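You operate a simulated robot arm through the tools that you are given. There is no shell and no other tool. Be economical: measure what you need, move in short steps, check, and stop when the job is done.

The job below is to be done with a simulated robot arm. You get a single attempt, and the scene is never put back.

JOB
Coat one good length at 5 metres a minute under the lamp.
Fine: LAMP to ON, both sliders to HALF, set the pace knob, then press GO once.

The check looks at the end state, three seconds after you hand in, the way a careful person would. Anything else that was tipped, shoved, dropped, spilled or broken makes it a failure.

ROBOT AND FRAMES
A 7-joint arm with a two-finger parallel gripper on a trunk, on a base that drives. Base frame: it is fixed to the floor where the robot stands at the start and does not move with it; the origin is under the middle of the robot, x ahead of it, y to its left, z up. Readings come in m, rad, newtons and seconds.
With the tool pointing down near the work surface it reaches from about 0.1 to 0.66 m from the robot's upright axis, wherever it stands. Its first joint turns from -2.897 to 2.897 rad. Places, roughly: lamp selector of the drier [0.8, 0, 1.2]; entry slider [0.5, 1.1, 1.2]; exit slider [0.7, 0.6, 1.2]; pace knob [0.7, 0.2, 1.3]; green button on the drier control box [0.7, 0.3, 1.3]; light plate [0.9, 0.2, 0.8]. Payload 1.57 kg.
The tool frame sits at the grasp point between the pads (the TCP): z along the fingers, y along the line on which they close. The tips reach 0.03 m beyond it. Largest opening 0.11 m; finger width 0.024, thickness 0.012; the body of the gripper, 0.048 by 0.112 m, starts 0.078 m behind the TCP.
Orientation is that of the tool frame in the base frame, as a unit quaternion [x, y, z, w]. With the fingers straight down and closing along the base's y, the tool's x points along the base's -x, its y along +y and its z along -z.

CONTROLS
- The arm moves only by the tool apply_moves. Its argument "rows" is one flat list of numbers, 7 for each row, row after row: the shift along the tool's x, y, z in units of 500 mm (1.0 is 500 mm), then the turn, a rotation vector about the tool's x, y, z in units of 120 degrees (1.0 is 120 degrees), then the finger opening in m, from 0 to 0.11. In form: [dx, dy, dz, ax, ay, az, fingers, dx, dy, dz, ax, ay, az, fingers, ...]. A call has 1 to 12 rows; each row is the pose to reach, as a shift and turn from the pose commanded when the call began, along the tool's axes at that moment. A call with a number of a shift or a turn outside -1 to 1 is refused whole. A row lasts 0.2 s, in which the tool goes at most 0.05 m and 0.15 rad; a call with a longer step from one row to the next is refused whole, and so is a gripper value outside its range. Where a pose cannot be reached the arm comes as near as it can. A force on the tool above 40 N (or 10 N above the force at the start of the call, whichever is more), or a blocked arm, ends the call early, and 0.2 s more pass. The fingers move at their own pace (about 0.045 m/s each) and stop on an object; they squeeze with about 31 N. The grip force told is the motor's: it shows also when the fingers shut on nothing. Time passes only in rows, and 0.2 s behind the last, so rows that repeat a pose let the fingers close. It gives the time, the measured TCP pose, the force on the tool (base axes), the opening and the grip force at its end, in the units of the frame above (readings bear some noise), and new pictures: "views" is both (left out), scene, wrist or none.
- Cameras (640 x 400 px; columns grow to the right, rows downward): "scene" is now at [0.0237, 0.1759, 1.5896]; the picture's right is [0.33, -0.95, 0.00], its down [-0.63, -0.22, -0.75] and it looks along [0.71, 0.24, -0.66] (base axes); focal length 269 px, centre (320, 200). "wrist" rides on the gripper at [0.07, 0.016, -0.141] in the tool frame; the picture's right is [-0.23, 0.97, 0.00], its down [-0.86, -0.20, -0.48] and it looks along [-0.47, -0.11, 0.88] (tool axes); focal length 222 px, centre (320, 200). There is no depth. A picture from a camera that has moved, and an enlarged one, comes with that camera's place and axes in the base frame and with its lens. The place of the scene camera against the robot may be out by one fixed shift of up to 0.012 m in any direction.
- move_column(by): slides the trunk up (or, below 0, down) by that many m; the arm and the scene camera ride with it, the base frame stays. It gives what a move gives, with no picture.
- steer(legs): drives the robot by 1 to 6 legs, each [ahead, turn to the left] in m and rad, along the robot's own axes; the way and the turn of a leg run together, so that a leg with both is an arc; at most 1.5 m and 3.142 rad a leg. The arm and the cameras ride along, it lands a little off, and it stops where it bumps. It gives what a move gives, and a new picture of the scene camera.
- turn_head(pan, tilt): turns the head with the scene camera to pan (to the left, within 2.705 rad either way) and tilt (down, from -0.506 to 1.204), counted from straight ahead of the robot. It gives what a move gives, and a new picture of the scene camera.
- enlarge(camera, box): a new picture of the part [left, top, right, bottom] of that camera's present view, enlarged. It takes no simulated time.
- hand_in(): hands the job in; it is judged then, once.

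Go step by step. Nothing tells you exact positions but the pictures and the camera data: compare them with the known pose of the tool, close in by small moves and look again before you grip or let go. The budget is 120 turns and 170 pictures, counting those below and the enlarged ones. Unless the task says otherwise, let go and move clear before handing in, and close with one line.

The tools are called after "Emit:" as name(argument=value, ...) on one line, values as JSON. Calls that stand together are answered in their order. apply_moves: Moves the arm, as the interface text tells. Its arguments: {"type":"object","properties":{"rows":{"type":"array","items":{"type":"number"}},"views":{"type":"string","enum":["both","scene","wrist","none"]}},"required":["rows"]} The other tools are called the same way: move_column (by) slides the trunk up or down; steer (legs) drives the base; turn_head (pan, tilt) turns the head that bears the scene camera; enlarge (camera, box) takes an enlarged picture of a part of a camera's view; hand_in () hands the job in.

At the start:

```text
time: 0.0
tool_pos: [0.4706, 0.1033, 0.9994]
ee_rot: [-0.001, 1.0, -0.001, 0.0]
ft_force: [1.1, 0.3, 0.1]
width: 0.1099
finger_force: 0.1
trunk travel left (down, up): [-0.525, 0.065]
robot x, y, heading: [0.0018, 0.0014, 0.0]
head pan, tilt: [0.332, 0.723]
```

scene: 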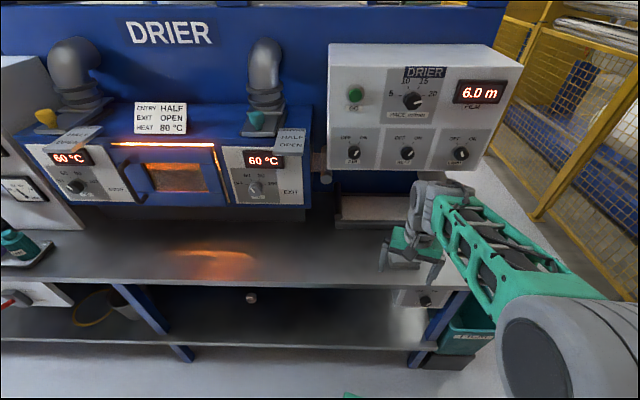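
wrist: 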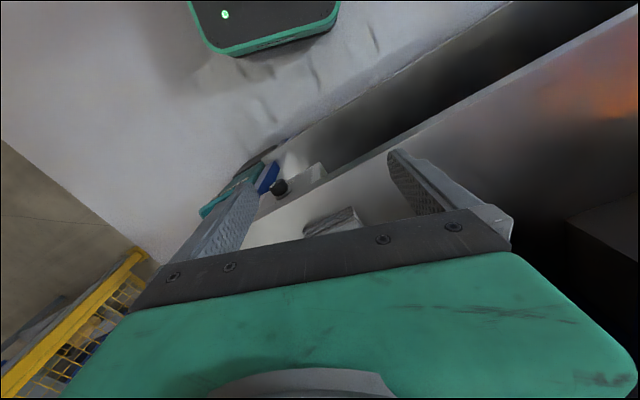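

I see a drier with a control box on the right (pace knob, selectors, GO button) and two sliders on pipes. I'll read the labels first.

Emit:
enlarge(camera="scene", box=[320, 40, 530, 180])

Emit:
enlarge(camera="scene", box=[0, 80, 320, 280])

```text
2.86 times, centred on (425, 110) of scene
camera zoom: at [0.0237, 0.1759, 1.5896], right [0.33, -0.95, 0.0], down [-0.63, -0.22, -0.75], along [0.71, 0.24, -0.66], focal length 769 px, centre (20, 457)
```

zoom: 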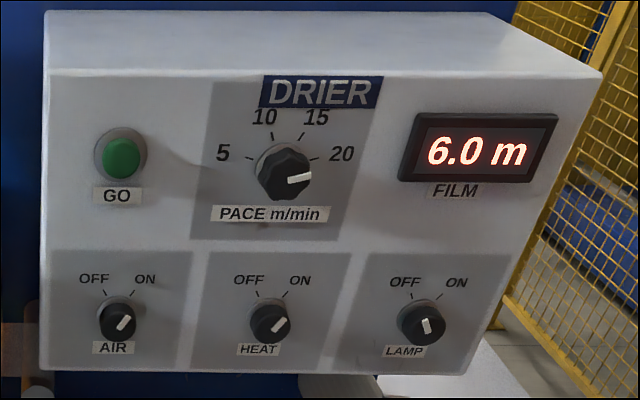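

```text
2.00 times, centred on (160, 180) of scene
camera zoom: at [0.0237, 0.1759, 1.5896], right [0.33, -0.95, 0.0], down [-0.63, -0.22, -0.75], along [0.71, 0.24, -0.66], focal length 538 px, centre (640, 240)
```

zoom: 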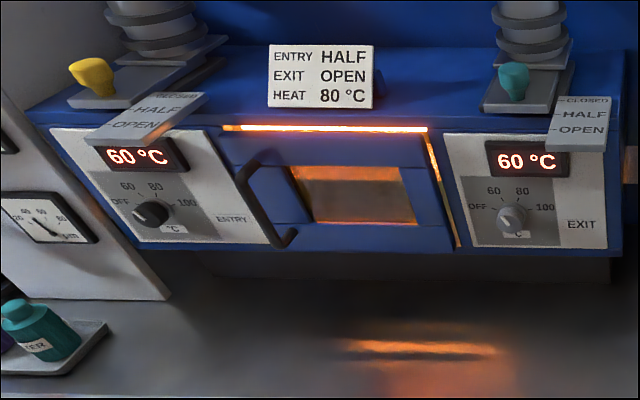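

AIR and HEAT look ON, LAMP OFF and pace is at 20. The card's settings differ from the instruction, so I'll look around more before moving.

Emit:
turn_head(pan=1.0, tilt=0.6)

Emit:
turn_head(pan=-0.4, tilt=0.7)

Emit:
turn_head(pan=0.25, tilt=0.2)

```text
time: 1.1
tool_pos: [0.4711, 0.1024, 1.0]
ee_rot: [0.0, 1.0, 0.0, 0.0]
ft_force: [0.6, 0.0, -0.8]
width: 0.1101
finger_force: 0.0
trunk travel left (down, up): [-0.525, 0.065]
robot x, y, heading: [0.0024, -0.0039, 0.001]
head pan, tilt: [1.0, 0.6]
camera scene: at [-0.008, 0.2229, 1.6001], right [0.84, -0.54, 0.0], down [-0.31, -0.48, -0.82], along [0.45, 0.69, -0.57], focal length 269 px, centre (320, 200)
```

scene: 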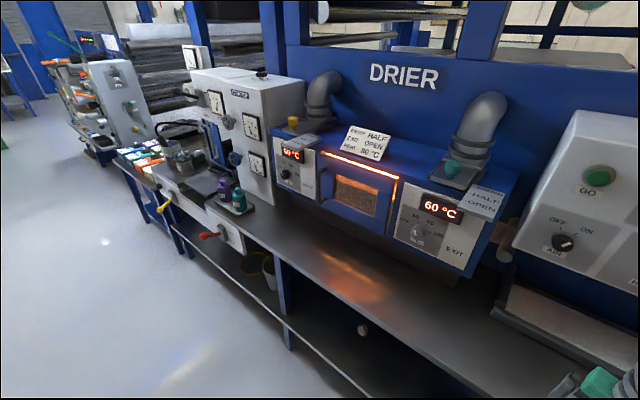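

```text
time: 2.6
tool_pos: [0.4706, 0.1018, 1.0005]
ee_rot: [0.0, 1.0, 0.0, 0.0]
ft_force: [0.5, -0.4, 0.3]
width: 0.1103
finger_force: 0.2
trunk travel left (down, up): [-0.525, 0.065]
robot x, y, heading: [0.0006, -0.0009, -0.004]
head pan, tilt: [-0.4, 0.7]
camera scene: at [0.0225, 0.1156, 1.5915], right [-0.39, -0.92, 0.0], down [-0.59, 0.25, -0.77], along [0.7, -0.3, -0.64], focal length 269 px, centre (320, 200)
```

scene: 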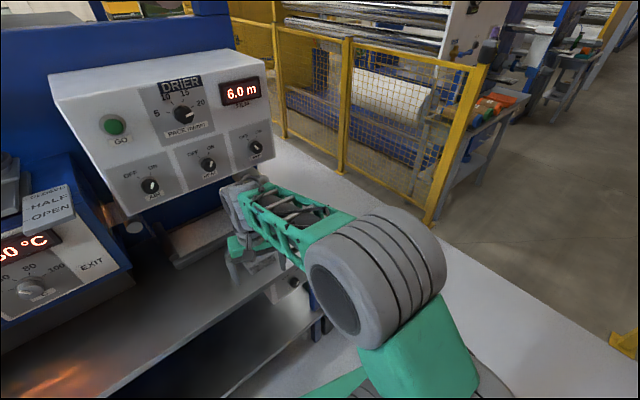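

```text
time: 3.6
tool_pos: [0.4698, 0.1027, 0.9992]
ee_rot: [0.0, 1.0, 0.0, 0.0]
ft_force: [-0.3, -0.7, 0.0]
width: 0.1099
finger_force: 0.0
trunk travel left (down, up): [-0.525, 0.065]
robot x, y, heading: [0.0041, 0.0012, -0.002]
head pan, tilt: [0.25, 0.201]
camera scene: at [0.0345, 0.1715, 1.6368], right [0.25, -0.97, 0.0], down [-0.19, -0.05, -0.98], along [0.95, 0.24, -0.2], focal length 269 px, centre (320, 200)
```

scene: 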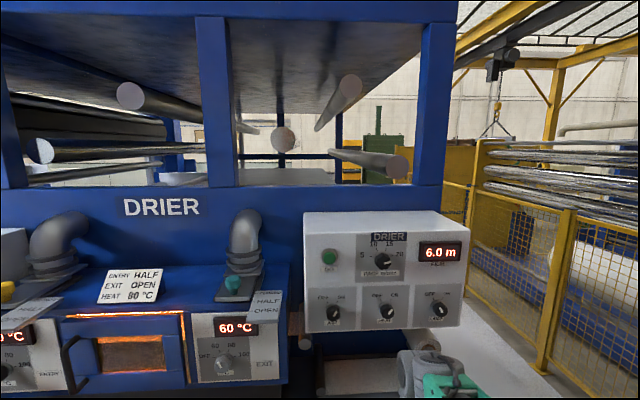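

Next I'll zoom in on the left side, the heat knobs and the sliders.

Emit:
turn_head(pan=0.75, tilt=0.6)

Emit:
enlarge(camera="scene", box=[320, 120, 480, 220])

Emit:
enlarge(camera="scene", box=[160, 110, 400, 260])

```text
time: 4.5
tool_pos: [0.4715, 0.1037, 0.9998]
ee_rot: [0.0, 1.0, 0.0, -0.001]
ft_force: [0.2, 0.0, -0.6]
width: 0.1098
finger_force: 0.1
trunk travel left (down, up): [-0.525, 0.065]
robot x, y, heading: [-0.0041, -0.0004, 0.003]
head pan, tilt: [0.75, 0.6]
camera scene: at [0.0089, 0.2088, 1.6002], right [0.68, -0.73, 0.0], down [-0.41, -0.38, -0.83], along [0.6, 0.56, -0.56], focal length 269 px, centre (320, 200)
```

scene: 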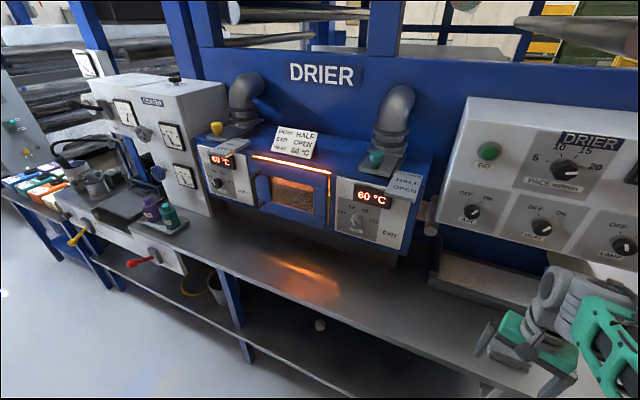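

```text
4.00 times, centred on (400, 170) of scene
camera zoom: at [0.0089, 0.2088, 1.6002], right [0.68, -0.73, 0.0], down [-0.41, -0.38, -0.83], along [0.6, 0.56, -0.56], focal length 1077 px, centre (0, 320)
```

zoom: 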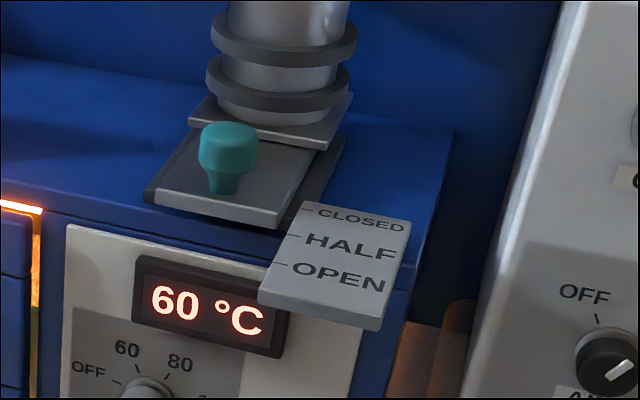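

```text
2.67 times, centred on (280, 185) of scene
camera zoom: at [0.0089, 0.2088, 1.6002], right [0.68, -0.73, 0.0], down [-0.41, -0.38, -0.83], along [0.6, 0.56, -0.56], focal length 718 px, centre (427, 240)
```

zoom: 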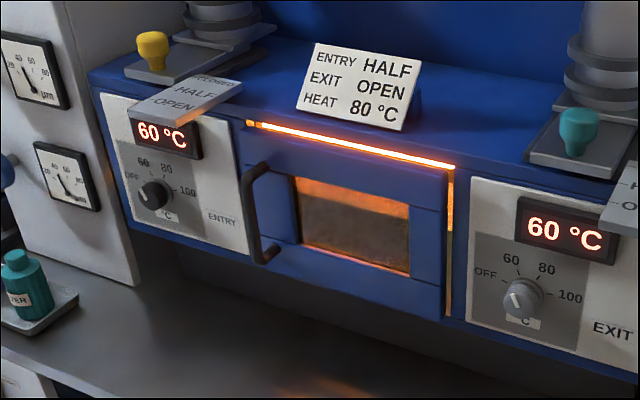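

The machine is turned about 0.33 rad to the left of my heading, with the control box face vertical. Both sliders sit near CLOSED. The job's explicit list governs over the card, so I'll leave the heat alone. I'll raise and retract the arm first, then turn square to the machine.

Emit:
apply_moves(rows=[0.02, 0, -0.09, 0, 0, 0, 0.06, 0.04, 0, -0.18, 0, 0, 0, 0.06, 0.06, 0, -0.27, 0, 0, 0, 0.06, 0.08, 0, -0.36, 0, 0, 0, 0.06, 0.1, 0, -0.45, 0, 0, 0, 0.06, 0.12, 0, -0.54, 0, 0, 0, 0.06, 0.14, 0, -0.63, 0, 0, 0, 0.06, 0.16, 0, -0.7, 0, 0, 0, 0.06], views="none")

Emit:
steer(legs=[[0, 0.33]])

Emit:
turn_head(pan=0.3, tilt=0.65)

```text
time: 6.3
tool_pos: [0.3889, 0.1001, 1.3497]
ee_rot: [0.001, 1.0, 0.0, 0.0]
ft_force: [-0.4, -0.4, 0.5]
width: 0.0596
finger_force: 0.0
trunk travel left (down, up): [-0.525, 0.065]
robot x, y, heading: [-0.0003, 0.0019, 0.0]
head pan, tilt: [0.75, 0.6]
```

```text
time: 7.8
tool_pos: [0.3345, 0.2225, 1.3498]
ee_rot: [-0.165, 0.986, 0.0, 0.0]
ft_force: [-0.2, -0.3, 0.2]
width: 0.0601
finger_force: 0.0
trunk travel left (down, up): [-0.525, 0.065]
robot x, y, heading: [0.0029, 0.0024, 0.329]
head pan, tilt: [0.75, 0.6]
camera scene: at [-0.0617, 0.1988, 1.6001], right [0.88, -0.47, 0.0], down [-0.26, -0.5, -0.83], along [0.39, 0.73, -0.56], focal length 269 px, centre (320, 200)
```

scene: 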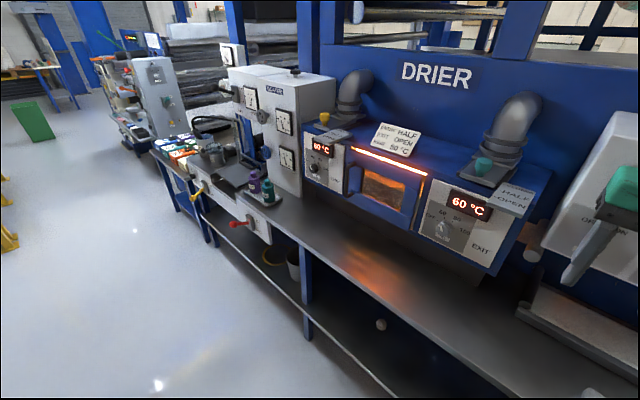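

```text
time: 8.7
tool_pos: [0.334, 0.2221, 1.3489]
ee_rot: [-0.165, 0.986, 0.0, 0.0]
ft_force: [1.4, 0.3, 0.6]
width: 0.06
finger_force: 0.0
trunk travel left (down, up): [-0.525, 0.065]
robot x, y, heading: [0.0028, 0.0008, 0.33]
head pan, tilt: [0.3, 0.649]
camera scene: at [-0.033, 0.1719, 1.5958], right [0.59, -0.81, 0.0], down [-0.49, -0.36, -0.8], along [0.64, 0.47, -0.6], focal length 269 px, centre (320, 200)
```

scene: 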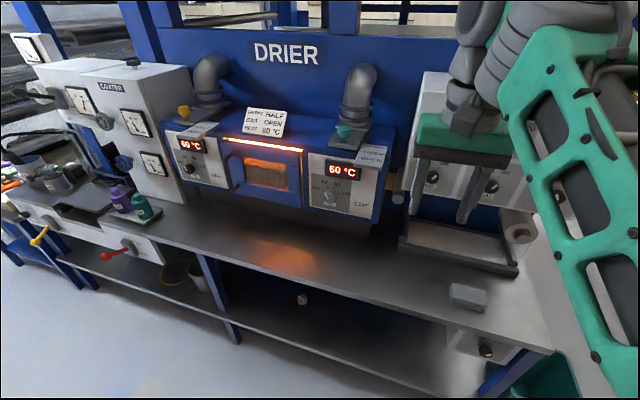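

I'm facing the machine squarely. Now I'll shift left about 0.36 m to stand before the exit slider.

Emit:
steer(legs=[[0, 1.571], [0.36, 0], [0, -1.571]])

Emit:
turn_head(pan=0.0, tilt=0.65)

```text
time: 18.6
tool_pos: [0.2353, 0.5661, 1.3486]
ee_rot: [-0.15, 0.989, -0.001, 0.0]
ft_force: [-0.2, -0.6, 0.6]
width: 0.0599
finger_force: 0.0
trunk travel left (down, up): [-0.525, 0.065]
robot x, y, heading: [-0.104, 0.3557, 0.297]
head pan, tilt: [0.3, 0.649]
camera scene: at [-0.133, 0.5267, 1.5959], right [0.57, -0.82, 0.0], down [-0.5, -0.34, -0.8], along [0.66, 0.45, -0.6], focal length 269 px, centre (320, 200)
```

scene: 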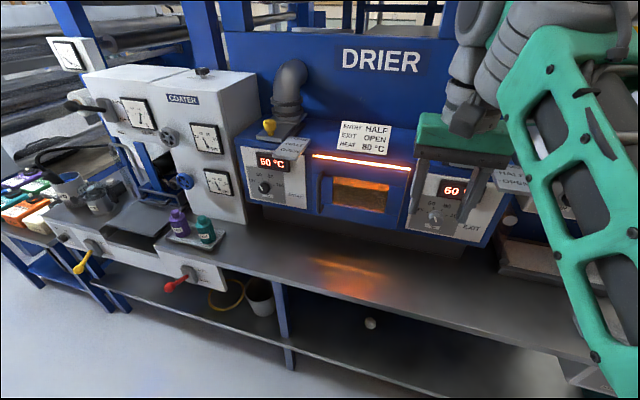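

```text
time: 19.4
tool_pos: [0.2351, 0.5652, 1.3487]
ee_rot: [-0.15, 0.989, -0.001, 0.0]
ft_force: [1.1, -0.8, -0.2]
width: 0.0601
finger_force: 0.1
trunk travel left (down, up): [-0.525, 0.065]
robot x, y, heading: [-0.1048, 0.3515, 0.303]
head pan, tilt: [0.0, 0.649]
camera scene: at [-0.1217, 0.5035, 1.5958], right [0.3, -0.95, 0.0], down [-0.58, -0.18, -0.8], along [0.76, 0.24, -0.6], focal length 269 px, centre (320, 200)
```

scene: 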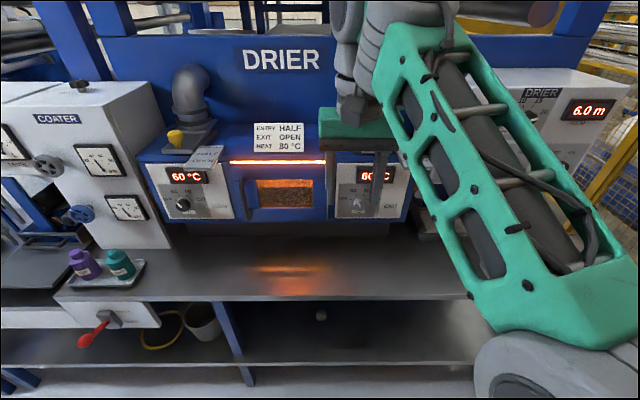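

Triangulating puts the entry knob at about (0.44, 1.12, 1.27) and the exit knob at about (0.63, 0.57, 1.27). I'll drive closer for the exit slider.

Emit:
steer(legs=[[0.15, 0.03]])

Emit:
apply_moves(rows=[0, 0, 0, 0, 0, 0, 0.06], views="wrist")

```text
time: 20.7
tool_pos: [0.3708, 0.6229, 1.3496]
ee_rot: [-0.165, 0.986, 0.0, -0.001]
ft_force: [-0.1, -0.9, -0.1]
width: 0.06
finger_force: 0.1
trunk travel left (down, up): [-0.525, 0.065]
robot x, y, heading: [0.0348, 0.4023, 0.336]
head pan, tilt: [0.0, 0.649]
camera scene: at [0.0161, 0.5495, 1.5958], right [0.33, -0.95, 0.0], down [-0.57, -0.2, -0.8], along [0.75, 0.26, -0.61], focal length 269 px, centre (320, 200)
```

scene: 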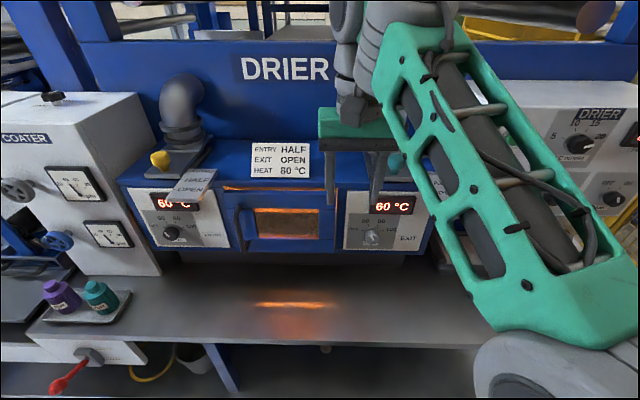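

```text
time: 21.1
tool_pos: [0.3707, 0.622, 1.3483]
ee_rot: [-0.165, 0.986, 0.0, -0.001]
ft_force: [0.2, -0.7, 0.5]
width: 0.0599
finger_force: 0.1
trunk travel left (down, up): [-0.525, 0.065]
robot x, y, heading: [0.0358, 0.4045, 0.327]
head pan, tilt: [0.0, 0.649]
camera wrist: at [0.2998, 0.615, 1.4905], right [-0.1, 0.99, 0.0], down [0.87, 0.09, 0.48], along [0.48, 0.05, -0.88], focal length 222 px, centre (320, 200)
```

wrist: 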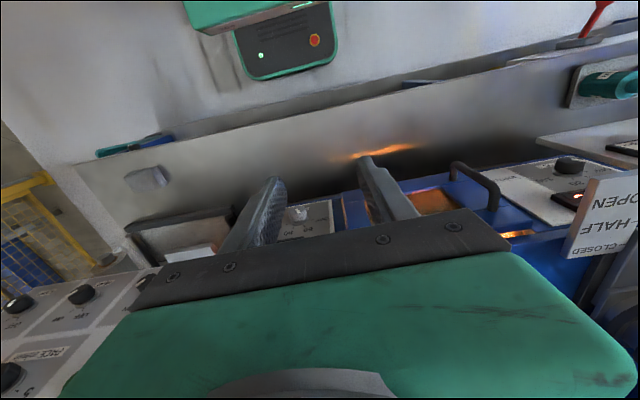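

Now I'll move the gripper above and just short of the exit knob and check alignment.

Emit:
apply_moves(rows=[-0.08, -0.055, 0, 0, 0, 0, 0.06, -0.16, -0.11, 0, 0, 0, 0, 0.06, -0.24, -0.165, 0, 0, 0, 0, 0.06, -0.3, -0.22, 0, 0, 0, 0, 0.06, -0.34, -0.262, 0, 0, 0, 0, 0.06], views="both")

```text
time: 22.0
tool_pos: [0.5111, 0.5864, 1.3494]
ee_rot: [-0.159, 0.987, 0.002, 0.006]
ft_force: [16.0, 7.9, -23.2]
width: 0.0601
finger_force: 0.0
out of reach, approached as far as the arm can: row 4
trunk travel left (down, up): [-0.525, 0.065]
robot x, y, heading: [0.0362, 0.3998, 0.331]
head pan, tilt: [0.0, 0.649]
stopped in row 4: the force on the tool passed its limit (the readings are from after the stop); the commanded pose is now the measured one
camera scene: at [0.0143, 0.5491, 1.5958], right [0.33, -0.95, 0.0], down [-0.57, -0.2, -0.8], along [0.75, 0.26, -0.6], focal length 269 px, centre (320, 200)
camera wrist: at [0.4385, 0.578, 1.4897], right [-0.09, 1.0, 0.0], down [0.87, 0.08, 0.49], along [0.49, 0.05, -0.87], focal length 222 px, centre (320, 200)
```

scene: 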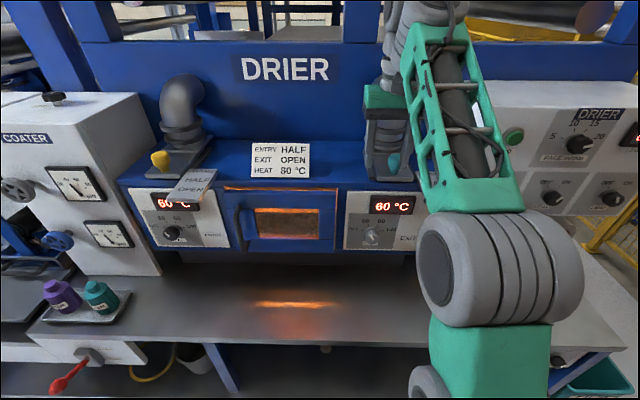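
wrist: 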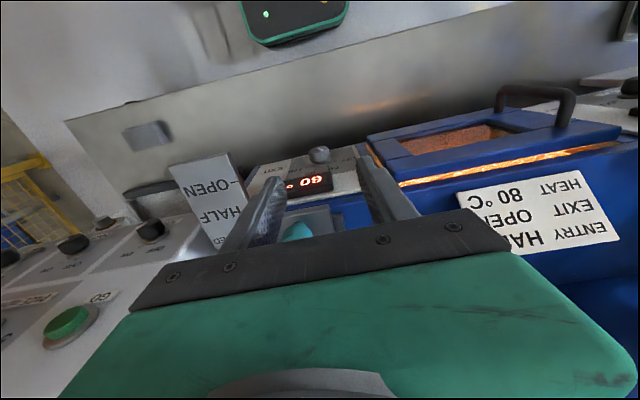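

The knob is where expected, but the arm hit its reach limit at this height and stopped. I'll back off, then tilt the tool forward to gain reach, which also improves the wrist view.

Emit:
apply_moves(rows=[0.08, 0, 0, 0, 0, 0, 0.06, 0.12, 0, 0, 0, -0.07, 0, 0.06, 0.12, 0, 0, 0, -0.14, 0, 0.06, 0.12, 0, 0, 0, -0.21, 0, 0.06, 0.12, 0, 0, 0, -0.28, 0, 0.06, 0.12, 0, 0, 0, -0.35, 0, 0.06, 0.12, 0, 0, 0, -0.375, 0, 0.06], views="both")

```text
time: 23.6
tool_pos: [0.4416, 0.6082, 1.3536]
ee_rot: [-0.194, 0.904, 0.082, 0.372]
ft_force: [1.1, -0.5, -0.8]
width: 0.0596
finger_force: 0.1
out of reach, approached as far as the arm can: row 6, 7
trunk travel left (down, up): [-0.525, 0.065]
robot x, y, heading: [0.033, 0.3981, 0.332]
head pan, tilt: [0.0, 0.649]
camera scene: at [0.0171, 0.5494, 1.5817], right [0.33, -0.95, 0.0], down [-0.57, -0.2, -0.8], along [0.75, 0.26, -0.61], focal length 269 px, centre (320, 200)
camera wrist: at [0.3002, 0.5603, 1.4067], right [-0.25, 0.95, 0.16], down [0.33, -0.07, 0.94], along [0.91, 0.29, -0.3], focal length 222 px, centre (320, 200)
```

scene: 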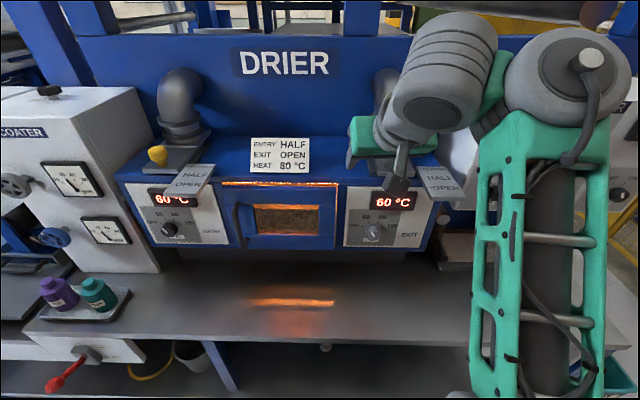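
wrist: 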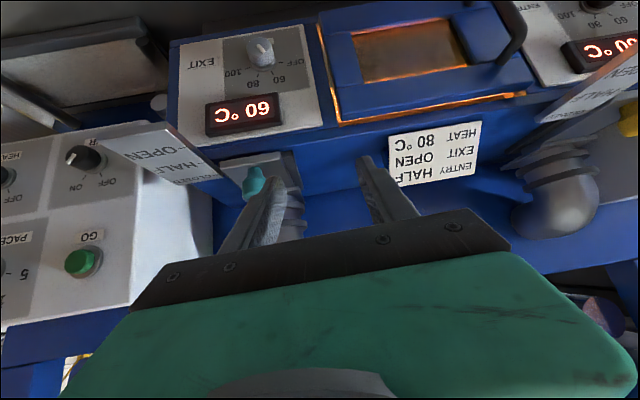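

The tool is tilted but slightly short of its commanded pose. I'll raise the trunk for extra reach and lower the tool a little.

Emit:
move_column(by=0.06)

Emit:
apply_moves(rows=[0.03, 0, 0.03, 0, 0, 0, 0.06, 0.07, 0, 0.07, 0, 0, 0, 0.06], views="wrist")

```text
time: 24.6
tool_pos: [0.4411, 0.6032, 1.3778]
ee_rot: [-0.189, 0.904, 0.079, 0.375]
ft_force: [-0.4, 0.0, 0.8]
width: 0.0603
finger_force: 0.0
trunk travel left (down, up): [-0.585, 0.005]
robot x, y, heading: [0.0367, 0.4017, 0.331]
head pan, tilt: [0.0, 0.649]
```

```text
time: 25.2
tool_pos: [0.4605, 0.5751, 1.4181]
ee_rot: [-0.15, 0.915, 0.065, 0.368]
ft_force: [0.6, -0.3, -0.3]
width: 0.06
finger_force: 0.1
out of reach, approached as far as the arm can: row 1, 2
trunk travel left (down, up): [-0.585, 0.005]
robot x, y, heading: [0.0344, 0.4027, 0.334]
head pan, tilt: [0.0, 0.649]
camera wrist: at [0.3157, 0.5417, 1.4712], right [-0.16, 0.97, 0.17], down [0.34, -0.1, 0.94], along [0.93, 0.2, -0.31], focal length 222 px, centre (320, 200)
```

wrist: 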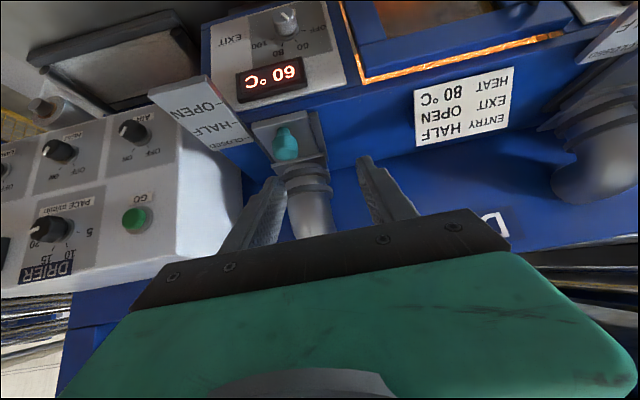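

The joint limit bites while the arm is folded close in. I'll extend forward and watch how it responds.

Emit:
apply_moves(rows=[-0.04, 0, 0.04, 0, 0, 0, 0.06, -0.08, 0, 0.08, 0, 0, 0, 0.06], views="wrist")

```text
time: 25.8
tool_pos: [0.5175, 0.5803, 1.4255]
ee_rot: [-0.148, 0.916, 0.064, 0.367]
ft_force: [0.0, -0.2, -0.1]
width: 0.0598
finger_force: 0.0
out of reach, approached as far as the arm can: row 1, 2
trunk travel left (down, up): [-0.585, 0.005]
robot x, y, heading: [0.035, 0.4023, 0.334]
head pan, tilt: [0.0, 0.649]
camera wrist: at [0.371, 0.5478, 1.48], right [-0.15, 0.97, 0.17], down [0.34, -0.11, 0.94], along [0.93, 0.2, -0.31], focal length 222 px, centre (320, 200)
```

wrist: 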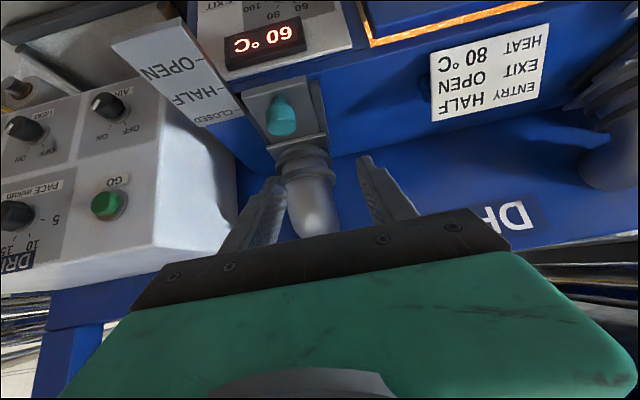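

Orientation is good and forward motion works. Now I'll test moving straight down.

Emit:
apply_moves(rows=[0.04, -0.02, 0.04, 0, 0, 0, 0.06, 0.08, -0.04, 0.08, 0, 0, 0, 0.06], views="wrist")

```text
time: 26.4
tool_pos: [0.5528, 0.5639, 1.367]
ee_rot: [-0.133, 0.93, 0.081, 0.332]
ft_force: [0.4, -0.6, -1.0]
width: 0.0598
finger_force: 0.1
out of reach, approached as far as the arm can: row 1, 2
trunk travel left (down, up): [-0.585, 0.005]
robot x, y, heading: [0.036, 0.4001, 0.332]
head pan, tilt: [0.0, 0.649]
camera wrist: at [0.4117, 0.5319, 1.4314], right [-0.12, 0.97, 0.21], down [0.41, -0.14, 0.9], along [0.9, 0.2, -0.38], focal length 222 px, centre (320, 200)
```

wrist: 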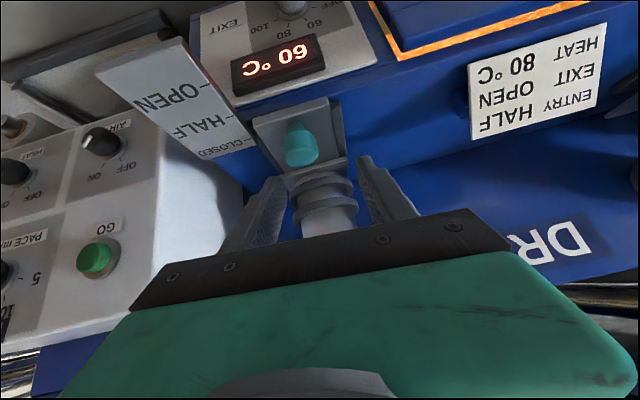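

It tracks but the wrist limit bends it, so I'll ease the tilt to 30° while closing in above the knob.

Emit:
apply_moves(rows=[-0.012, -0.013, 0.05, 0.006, 0.0275, -0.009, 0.06, -0.024, -0.026, 0.1, 0.012, 0.055, -0.018, 0.06, -0.035, -0.038, 0.15, 0.018, 0.0825, -0.026, 0.06], views="both")

```text
time: 26.8
tool_pos: [0.5743, 0.5346, 1.2764]
ee_rot: [-0.125, 0.953, 0.033, 0.274]
ft_force: [0.3, 0.6, -0.8]
width: 0.0599
finger_force: 0.0
trunk travel left (down, up): [-0.585, 0.005]
robot x, y, heading: [0.0342, 0.4006, 0.325]
head pan, tilt: [0.0, 0.649]
stopped in row 2: the arm was blocked; the commanded pose is now the measured one
camera scene: at [0.0149, 0.5497, 1.6542], right [0.33, -0.95, 0.0], down [-0.57, -0.2, -0.8], along [0.75, 0.26, -0.6], focal length 269 px, centre (320, 200)
camera wrist: at [0.4406, 0.5168, 1.3593], right [-0.06, 0.99, 0.12], down [0.51, -0.07, 0.86], along [0.86, 0.11, -0.5], focal length 222 px, centre (320, 200)
```

scene: 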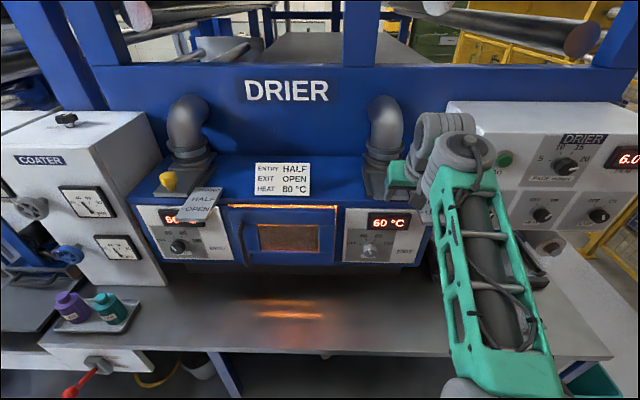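
wrist: 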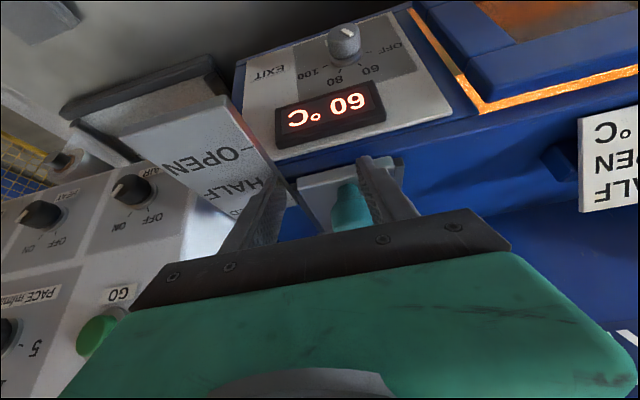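

The knob is now nearly between the fingers, but the right finger is close to the label plate, so I'm off 16 mm to the right. I'll lift 3 cm, shift left and straighten.

Emit:
apply_moves(rows=[-0.032, 0.0, -0.05, 0, 0, 0, 0.06, -0.032, 0.034, -0.05, 0, 0, -0.033, 0.06], views="wrist")

Emit:
enlarge(camera="scene", box=[340, 90, 500, 250])

```text
time: 27.4
tool_pos: [0.5704, 0.5505, 1.3086]
ee_rot: [-0.158, 0.948, 0.023, 0.275]
ft_force: [-0.1, 0.8, -0.3]
width: 0.0599
finger_force: 0.0
trunk travel left (down, up): [-0.585, 0.005]
robot x, y, heading: [0.0354, 0.4014, 0.33]
head pan, tilt: [0.0, 0.649]
camera wrist: at [0.4363, 0.5277, 1.3902], right [-0.12, 0.99, 0.08], down [0.5, -0.01, 0.87], along [0.86, 0.14, -0.49], focal length 222 px, centre (320, 200)
```

wrist: 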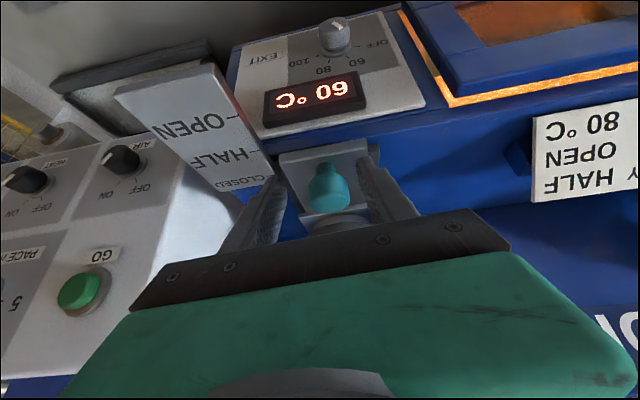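

```text
2.50 times, centred on (420, 170) of scene
camera zoom: at [0.0152, 0.5493, 1.6557], right [0.33, -0.95, 0.0], down [-0.57, -0.2, -0.8], along [0.75, 0.26, -0.6], focal length 673 px, centre (70, 275)
```

zoom: 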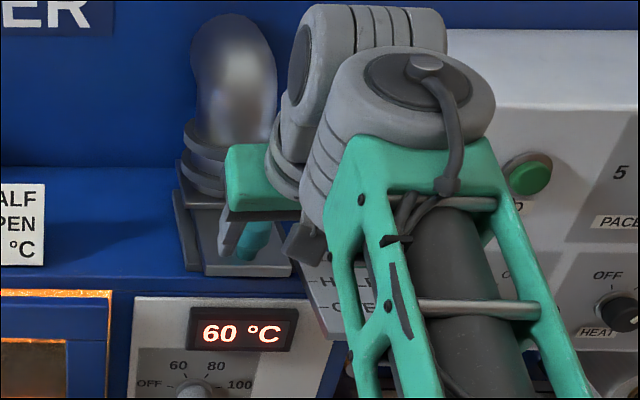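

Aligned laterally. Moving forward and down to straddle the knob.

Emit:
apply_moves(rows=[-0.035, 0, 0.03, 0, 0, 0, 0.06, -0.055, 0, 0.075, 0, 0, 0, 0.06, -0.07, 0, 0.122, 0, 0, 0, 0.06], views="wrist")

Emit:
enlarge(camera="wrist", box=[200, 100, 440, 250])

```text
time: 28.2
tool_pos: [0.6285, 0.5692, 1.2792]
ee_rot: [-0.157, 0.947, 0.024, 0.28]
ft_force: [-4.4, -1.1, 13.3]
width: 0.0596
finger_force: 0.1
trunk travel left (down, up): [-0.585, 0.005]
robot x, y, heading: [0.0327, 0.3995, 0.335]
head pan, tilt: [0.0, 0.649]
camera wrist: at [0.4944, 0.5455, 1.3613], right [-0.12, 0.99, 0.08], down [0.49, -0.01, 0.87], along [0.86, 0.15, -0.48], focal length 222 px, centre (320, 200)
```

wrist: 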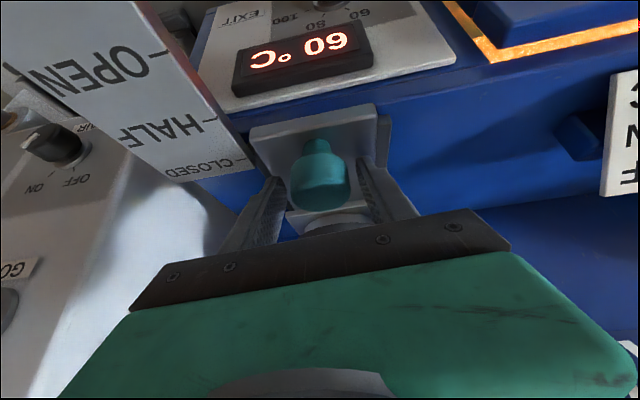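

```text
2.67 times, centred on (320, 175) of wrist
camera zoom: at [0.4944, 0.5455, 1.3613], right [-0.12, 0.99, 0.08], down [0.49, -0.01, 0.87], along [0.86, 0.15, -0.48], focal length 592 px, centre (320, 267)
```

zoom: 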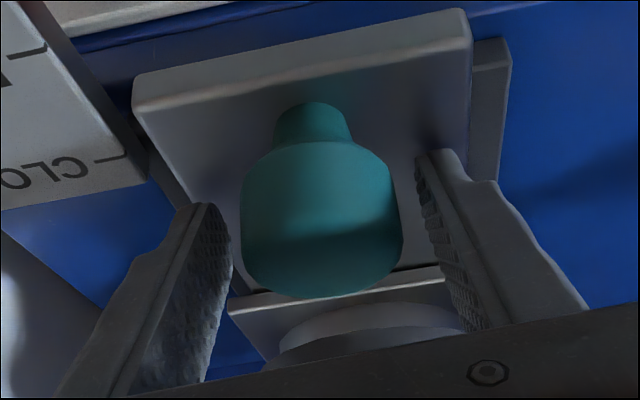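

The fingers straddle the knob with a slight touch on the plate. I'll lift 4 mm and grip.

Emit:
apply_moves(rows=[-0.004, 0, -0.008, 0, 0, 0, 0.06, -0.004, 0, -0.008, 0, 0, 0, 0.02, -0.004, 0, -0.008, 0, 0, 0, 0.02, -0.004, 0, -0.008, 0, 0, 0, 0.02], views="wrist")

```text
time: 29.2
tool_pos: [0.6282, 0.5712, 1.28]
ee_rot: [-0.158, 0.948, 0.023, 0.276]
ft_force: [-5.0, 14.1, 6.9]
width: 0.0396
finger_force: 28.8
trunk travel left (down, up): [-0.585, 0.005]
robot x, y, heading: [0.0344, 0.3978, 0.329]
head pan, tilt: [0.0, 0.649]
camera wrist: at [0.4943, 0.5478, 1.362], right [-0.12, 0.99, 0.08], down [0.5, -0.01, 0.87], along [0.86, 0.15, -0.49], focal length 222 px, centre (320, 200)
```

wrist: 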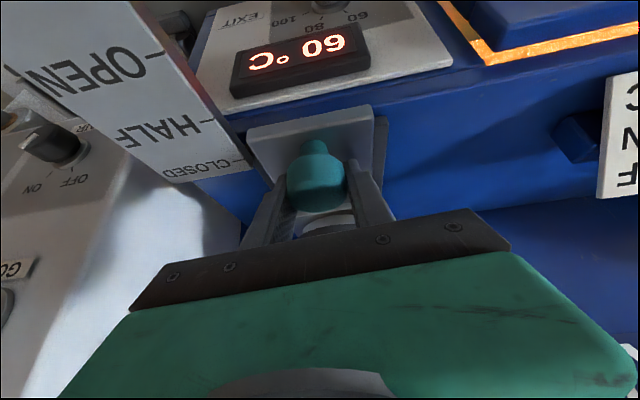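

Gripped the 40 mm knob. Now pulling gently 4 cm toward the front.

Emit:
apply_moves(rows=[0.017, 0.004, -0.011, 0, 0, 0, 0.02, 0.034, 0.004, -0.022, 0, 0, 0, 0.02, 0.051, 0.004, -0.033, 0, 0, 0, 0.02, 0.067, 0.004, -0.043, 0, 0, 0, 0.02, 0.067, 0.004, -0.043, 0, 0, 0, 0.02], views="both")

```text
time: 30.4
tool_pos: [0.5899, 0.5575, 1.2798]
ee_rot: [-0.157, 0.948, 0.023, 0.275]
ft_force: [-3.1, 7.4, 1.5]
width: 0.039
finger_force: 44.5
trunk travel left (down, up): [-0.585, 0.005]
robot x, y, heading: [0.0361, 0.4057, 0.328]
head pan, tilt: [0.0, 0.649]
camera scene: at [0.0146, 0.5505, 1.6557], right [0.32, -0.95, 0.0], down [-0.57, -0.2, -0.8], along [0.75, 0.26, -0.6], focal length 269 px, centre (320, 200)
camera wrist: at [0.4569, 0.5363, 1.3623], right [-0.12, 0.99, 0.08], down [0.5, -0.01, 0.87], along [0.86, 0.14, -0.49], focal length 222 px, centre (320, 200)
```

scene: 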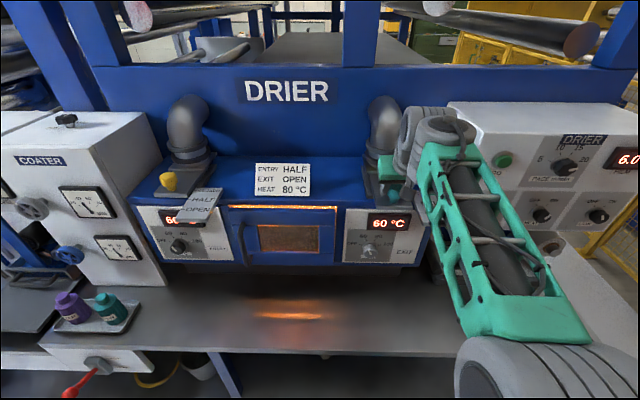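
wrist: 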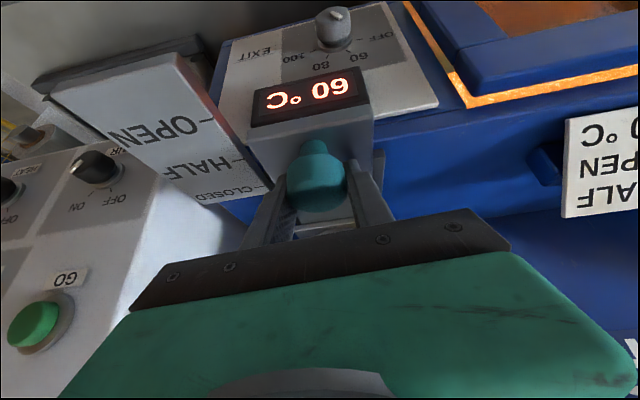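

Emit:
enlarge(camera="wrist", box=[100, 80, 420, 240])

Emit:
enlarge(camera="scene", box=[120, 90, 440, 290])

```text
2.00 times, centred on (260, 160) of wrist
camera zoom: at [0.4569, 0.5363, 1.3623], right [-0.12, 0.99, 0.08], down [0.5, -0.01, 0.87], along [0.86, 0.14, -0.49], focal length 444 px, centre (440, 280)
```

zoom: 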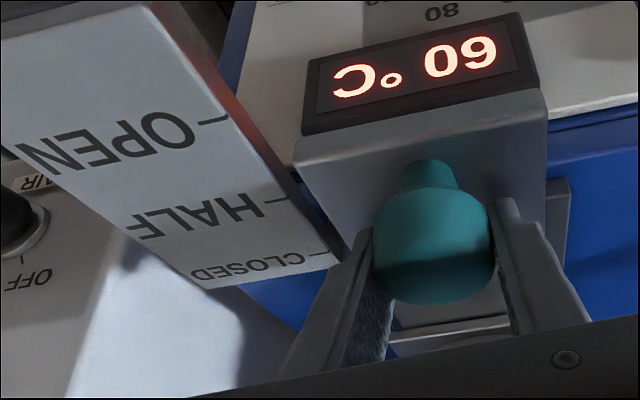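

```text
2.00 times, centred on (280, 190) of scene
camera zoom: at [0.0146, 0.5505, 1.6557], right [0.32, -0.95, 0.0], down [-0.57, -0.2, -0.8], along [0.75, 0.26, -0.6], focal length 538 px, centre (400, 220)
```

zoom: 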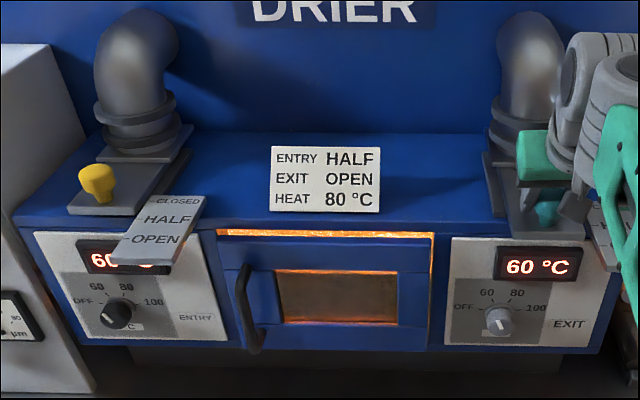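

The slider moved about 41 mm, matching the tick spacing. I'll release, back off and check the alignment from a clear view.

Emit:
apply_moves(rows=[0, 0, 0, 0, 0, 0, 0.07, 0, 0, 0, 0, 0, 0, 0.07, 0, 0, -0.05, 0, 0, 0, 0.07, 0, 0, -0.13, 0, 0, 0, 0.07, 0, 0, -0.21, 0, 0, 0, 0.07], views="both")

Emit:
enlarge(camera="wrist", box=[160, 50, 420, 210])

```text
time: 31.6
tool_pos: [0.5344, 0.5454, 1.3685]
ee_rot: [-0.158, 0.948, 0.024, 0.275]
ft_force: [-0.2, 0.4, -0.5]
width: 0.0697
finger_force: 0.1
trunk travel left (down, up): [-0.585, 0.005]
robot x, y, heading: [0.0382, 0.3999, 0.331]
head pan, tilt: [0.0, 0.649]
camera scene: at [0.0147, 0.549, 1.6558], right [0.33, -0.95, 0.0], down [-0.57, -0.2, -0.8], along [0.75, 0.26, -0.6], focal length 269 px, centre (320, 200)
camera wrist: at [0.4016, 0.5228, 1.4508], right [-0.12, 0.99, 0.08], down [0.5, -0.01, 0.87], along [0.86, 0.15, -0.49], focal length 222 px, centre (320, 200)
```

scene: 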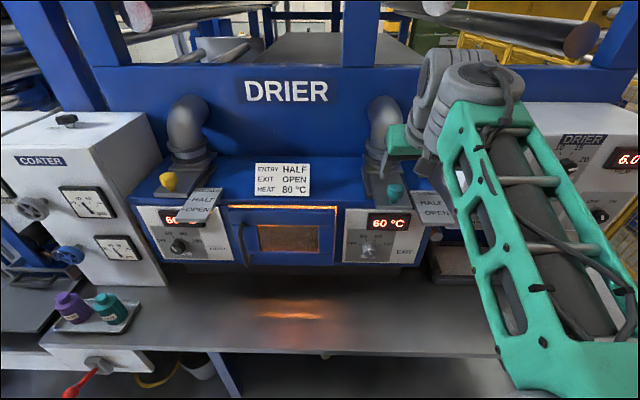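
wrist: 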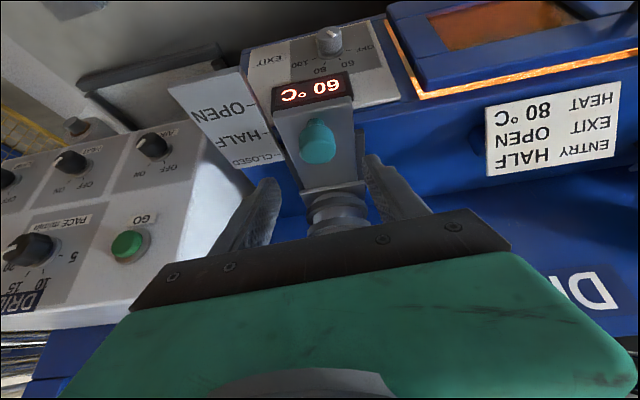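

```text
2.46 times, centred on (290, 130) of wrist
camera zoom: at [0.4016, 0.5228, 1.4508], right [-0.12, 0.99, 0.08], down [0.5, -0.01, 0.87], along [0.86, 0.15, -0.49], focal length 547 px, centre (394, 372)
```

zoom: 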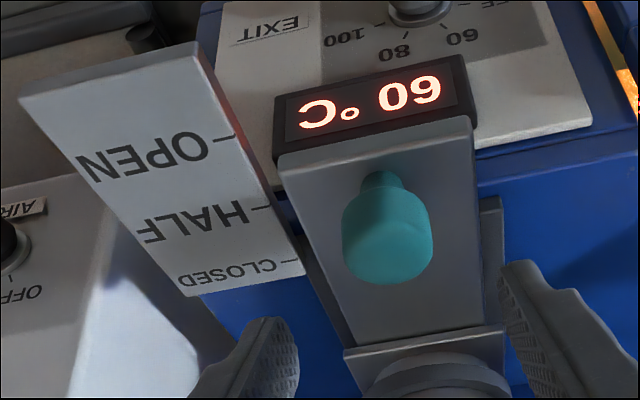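

Emit:
enlarge(camera="scene", box=[350, 130, 470, 240])

Emit:
enlarge(camera="scene", box=[120, 130, 240, 240])

```text
3.64 times, centred on (410, 185) of scene
camera zoom: at [0.0147, 0.549, 1.6558], right [0.33, -0.95, 0.0], down [-0.57, -0.2, -0.8], along [0.75, 0.26, -0.6], focal length 979 px, centre (-7, 254)
```

zoom: 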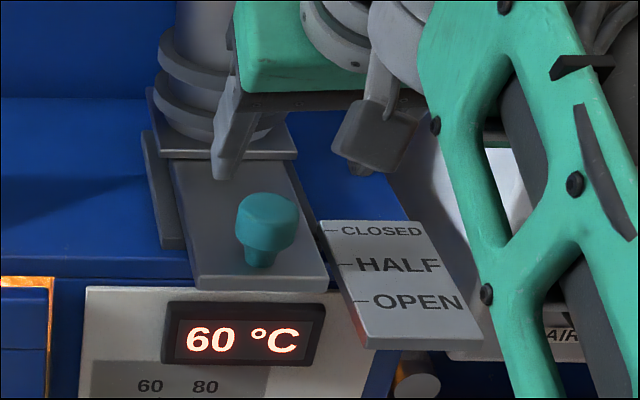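

```text
3.64 times, centred on (180, 185) of scene
camera zoom: at [0.0147, 0.549, 1.6558], right [0.33, -0.95, 0.0], down [-0.57, -0.2, -0.8], along [0.75, 0.26, -0.6], focal length 979 px, centre (829, 254)
```

zoom: 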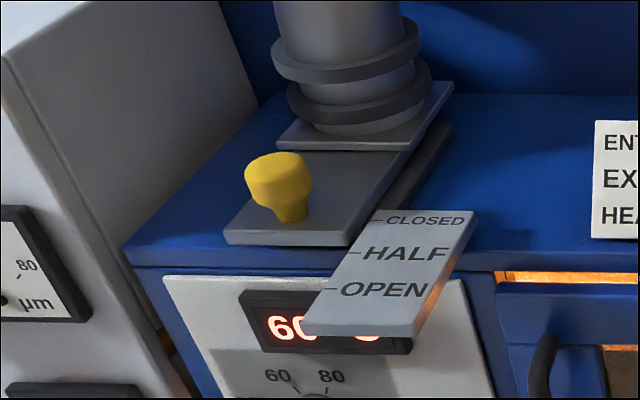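

The exit knob now lines up with the HALF tick, and the entry knob currently lines up with CLOSED. I'll reverse, shift left 0.575 m and come back in for the entry slider.

Emit:
steer(legs=[[-0.15, 0], [0, 1.571], [0.575, 0], [0, -1.571]])

```text
time: 43.5
tool_pos: [0.1945, 1.0369, 1.3681]
ee_rot: [-0.172, 0.945, 0.028, 0.276]
ft_force: [0.1, 0.5, 0.4]
width: 0.0699
finger_force: 0.1
trunk travel left (down, up): [-0.585, 0.005]
robot x, y, heading: [-0.3001, 0.8752, 0.366]
head pan, tilt: [0.0, 0.649]
camera scene: at [-0.3258, 1.0237, 1.6559], right [0.36, -0.93, 0.0], down [-0.57, -0.21, -0.8], along [0.74, 0.28, -0.6], focal length 269 px, centre (320, 200)
```

scene: 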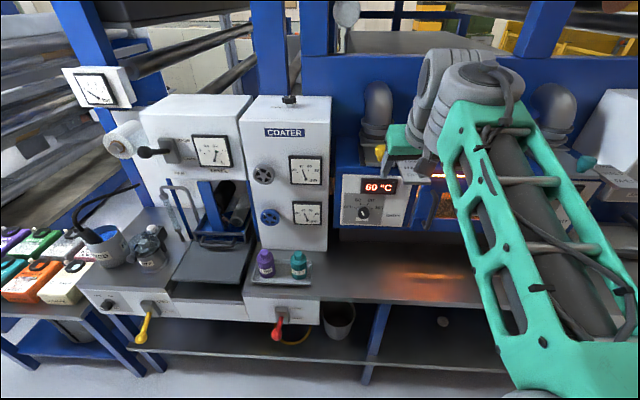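

Now driving ahead to the same stand-off as before.

Emit:
steer(legs=[[0.165, -0.035]])

Emit:
apply_moves(rows=[0, 0, 0, 0, 0, 0, 0.07], views="wrist")

```text
time: 44.9
tool_pos: [0.3564, 1.078, 1.3685]
ee_rot: [-0.157, 0.948, 0.024, 0.274]
ft_force: [0.0, 0.5, 0.1]
width: 0.0699
finger_force: 0.1
trunk travel left (down, up): [-0.585, 0.005]
robot x, y, heading: [-0.1465, 0.9361, 0.328]
head pan, tilt: [0.0, 0.649]
camera scene: at [-0.1633, 1.0816, 1.6558], right [0.32, -0.95, 0.0], down [-0.57, -0.2, -0.8], along [0.75, 0.26, -0.61], focal length 269 px, centre (320, 200)
```

scene: 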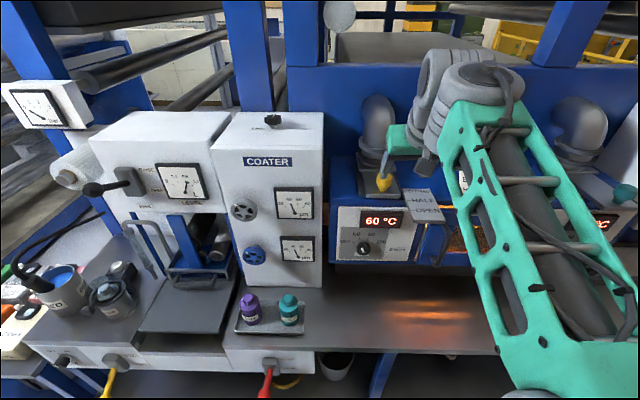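

```text
time: 45.3
tool_pos: [0.3562, 1.0775, 1.3692]
ee_rot: [-0.157, 0.948, 0.024, 0.275]
ft_force: [-0.6, 0.4, 1.1]
width: 0.0701
finger_force: 0.1
trunk travel left (down, up): [-0.585, 0.005]
robot x, y, heading: [-0.1443, 0.9326, 0.333]
head pan, tilt: [0.0, 0.649]
camera wrist: at [0.2228, 1.0546, 1.4504], right [-0.12, 0.99, 0.08], down [0.5, -0.01, 0.87], along [0.86, 0.14, -0.49], focal length 222 px, centre (320, 200)
```

wrist: 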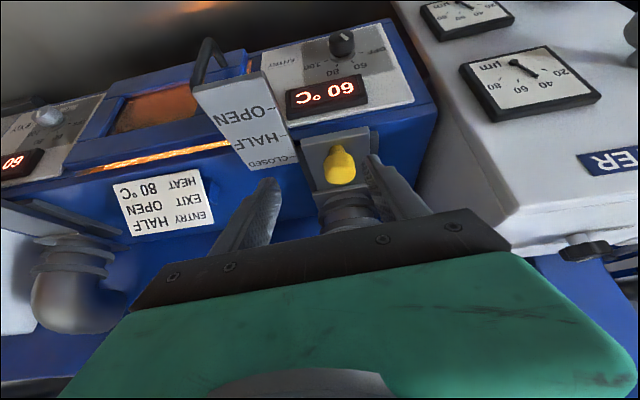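

The yellow knob is at about (0.45, 1.126, 1.267). I'll approach it the same way as the exit knob.

Emit:
apply_moves(rows=[-0.005, 0.015, 0.066, 0, 0, 0, 0.07, -0.01, 0.03, 0.132, 0, 0, 0, 0.07, -0.045, 0.03, 0.165, 0, 0, 0, 0.07, -0.065, 0.03, 0.21, 0, 0, 0, 0.07, -0.08, 0.03, 0.25, 0, 0, 0, 0.07], views="wrist")

```text
time: 46.5
tool_pos: [0.4488, 1.1197, 1.2834]
ee_rot: [-0.157, 0.948, 0.023, 0.274]
ft_force: [-0.4, -0.3, 0.2]
width: 0.0698
finger_force: 0.0
trunk travel left (down, up): [-0.585, 0.005]
robot x, y, heading: [-0.1431, 0.9326, 0.331]
head pan, tilt: [0.0, 0.649]
camera wrist: at [0.3163, 1.0964, 1.3654], right [-0.12, 0.99, 0.08], down [0.5, -0.01, 0.87], along [0.86, 0.14, -0.49], focal length 222 px, centre (320, 200)
```

wrist: 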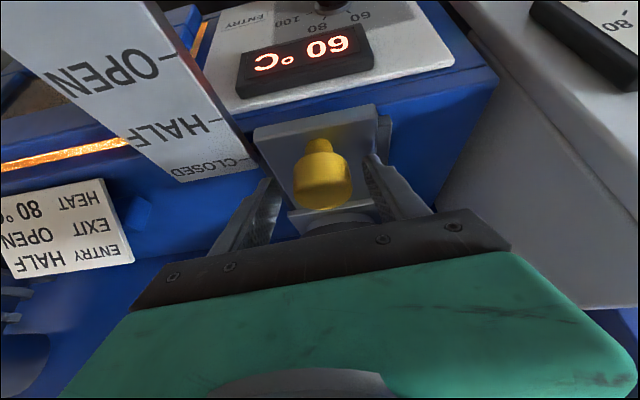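

Well placed. I'll nudge 5 mm left and grip.

Emit:
apply_moves(rows=[0, 0.01, 0.002, 0, 0, 0, 0.07, 0, 0.01, 0.002, 0, 0, 0, 0.02, 0, 0.01, 0.002, 0, 0, 0, 0.02, 0, 0.01, 0.002, 0, 0, 0, 0.02], views="none")

```text
time: 47.5
tool_pos: [0.4459, 1.1229, 1.2826]
ee_rot: [-0.155, 0.949, 0.024, 0.275]
ft_force: [0.5, -4.6, 0.3]
width: 0.0398
finger_force: 23.6
trunk travel left (down, up): [-0.585, 0.005]
robot x, y, heading: [-0.1415, 0.9304, 0.331]
head pan, tilt: [0.0, 0.649]
```

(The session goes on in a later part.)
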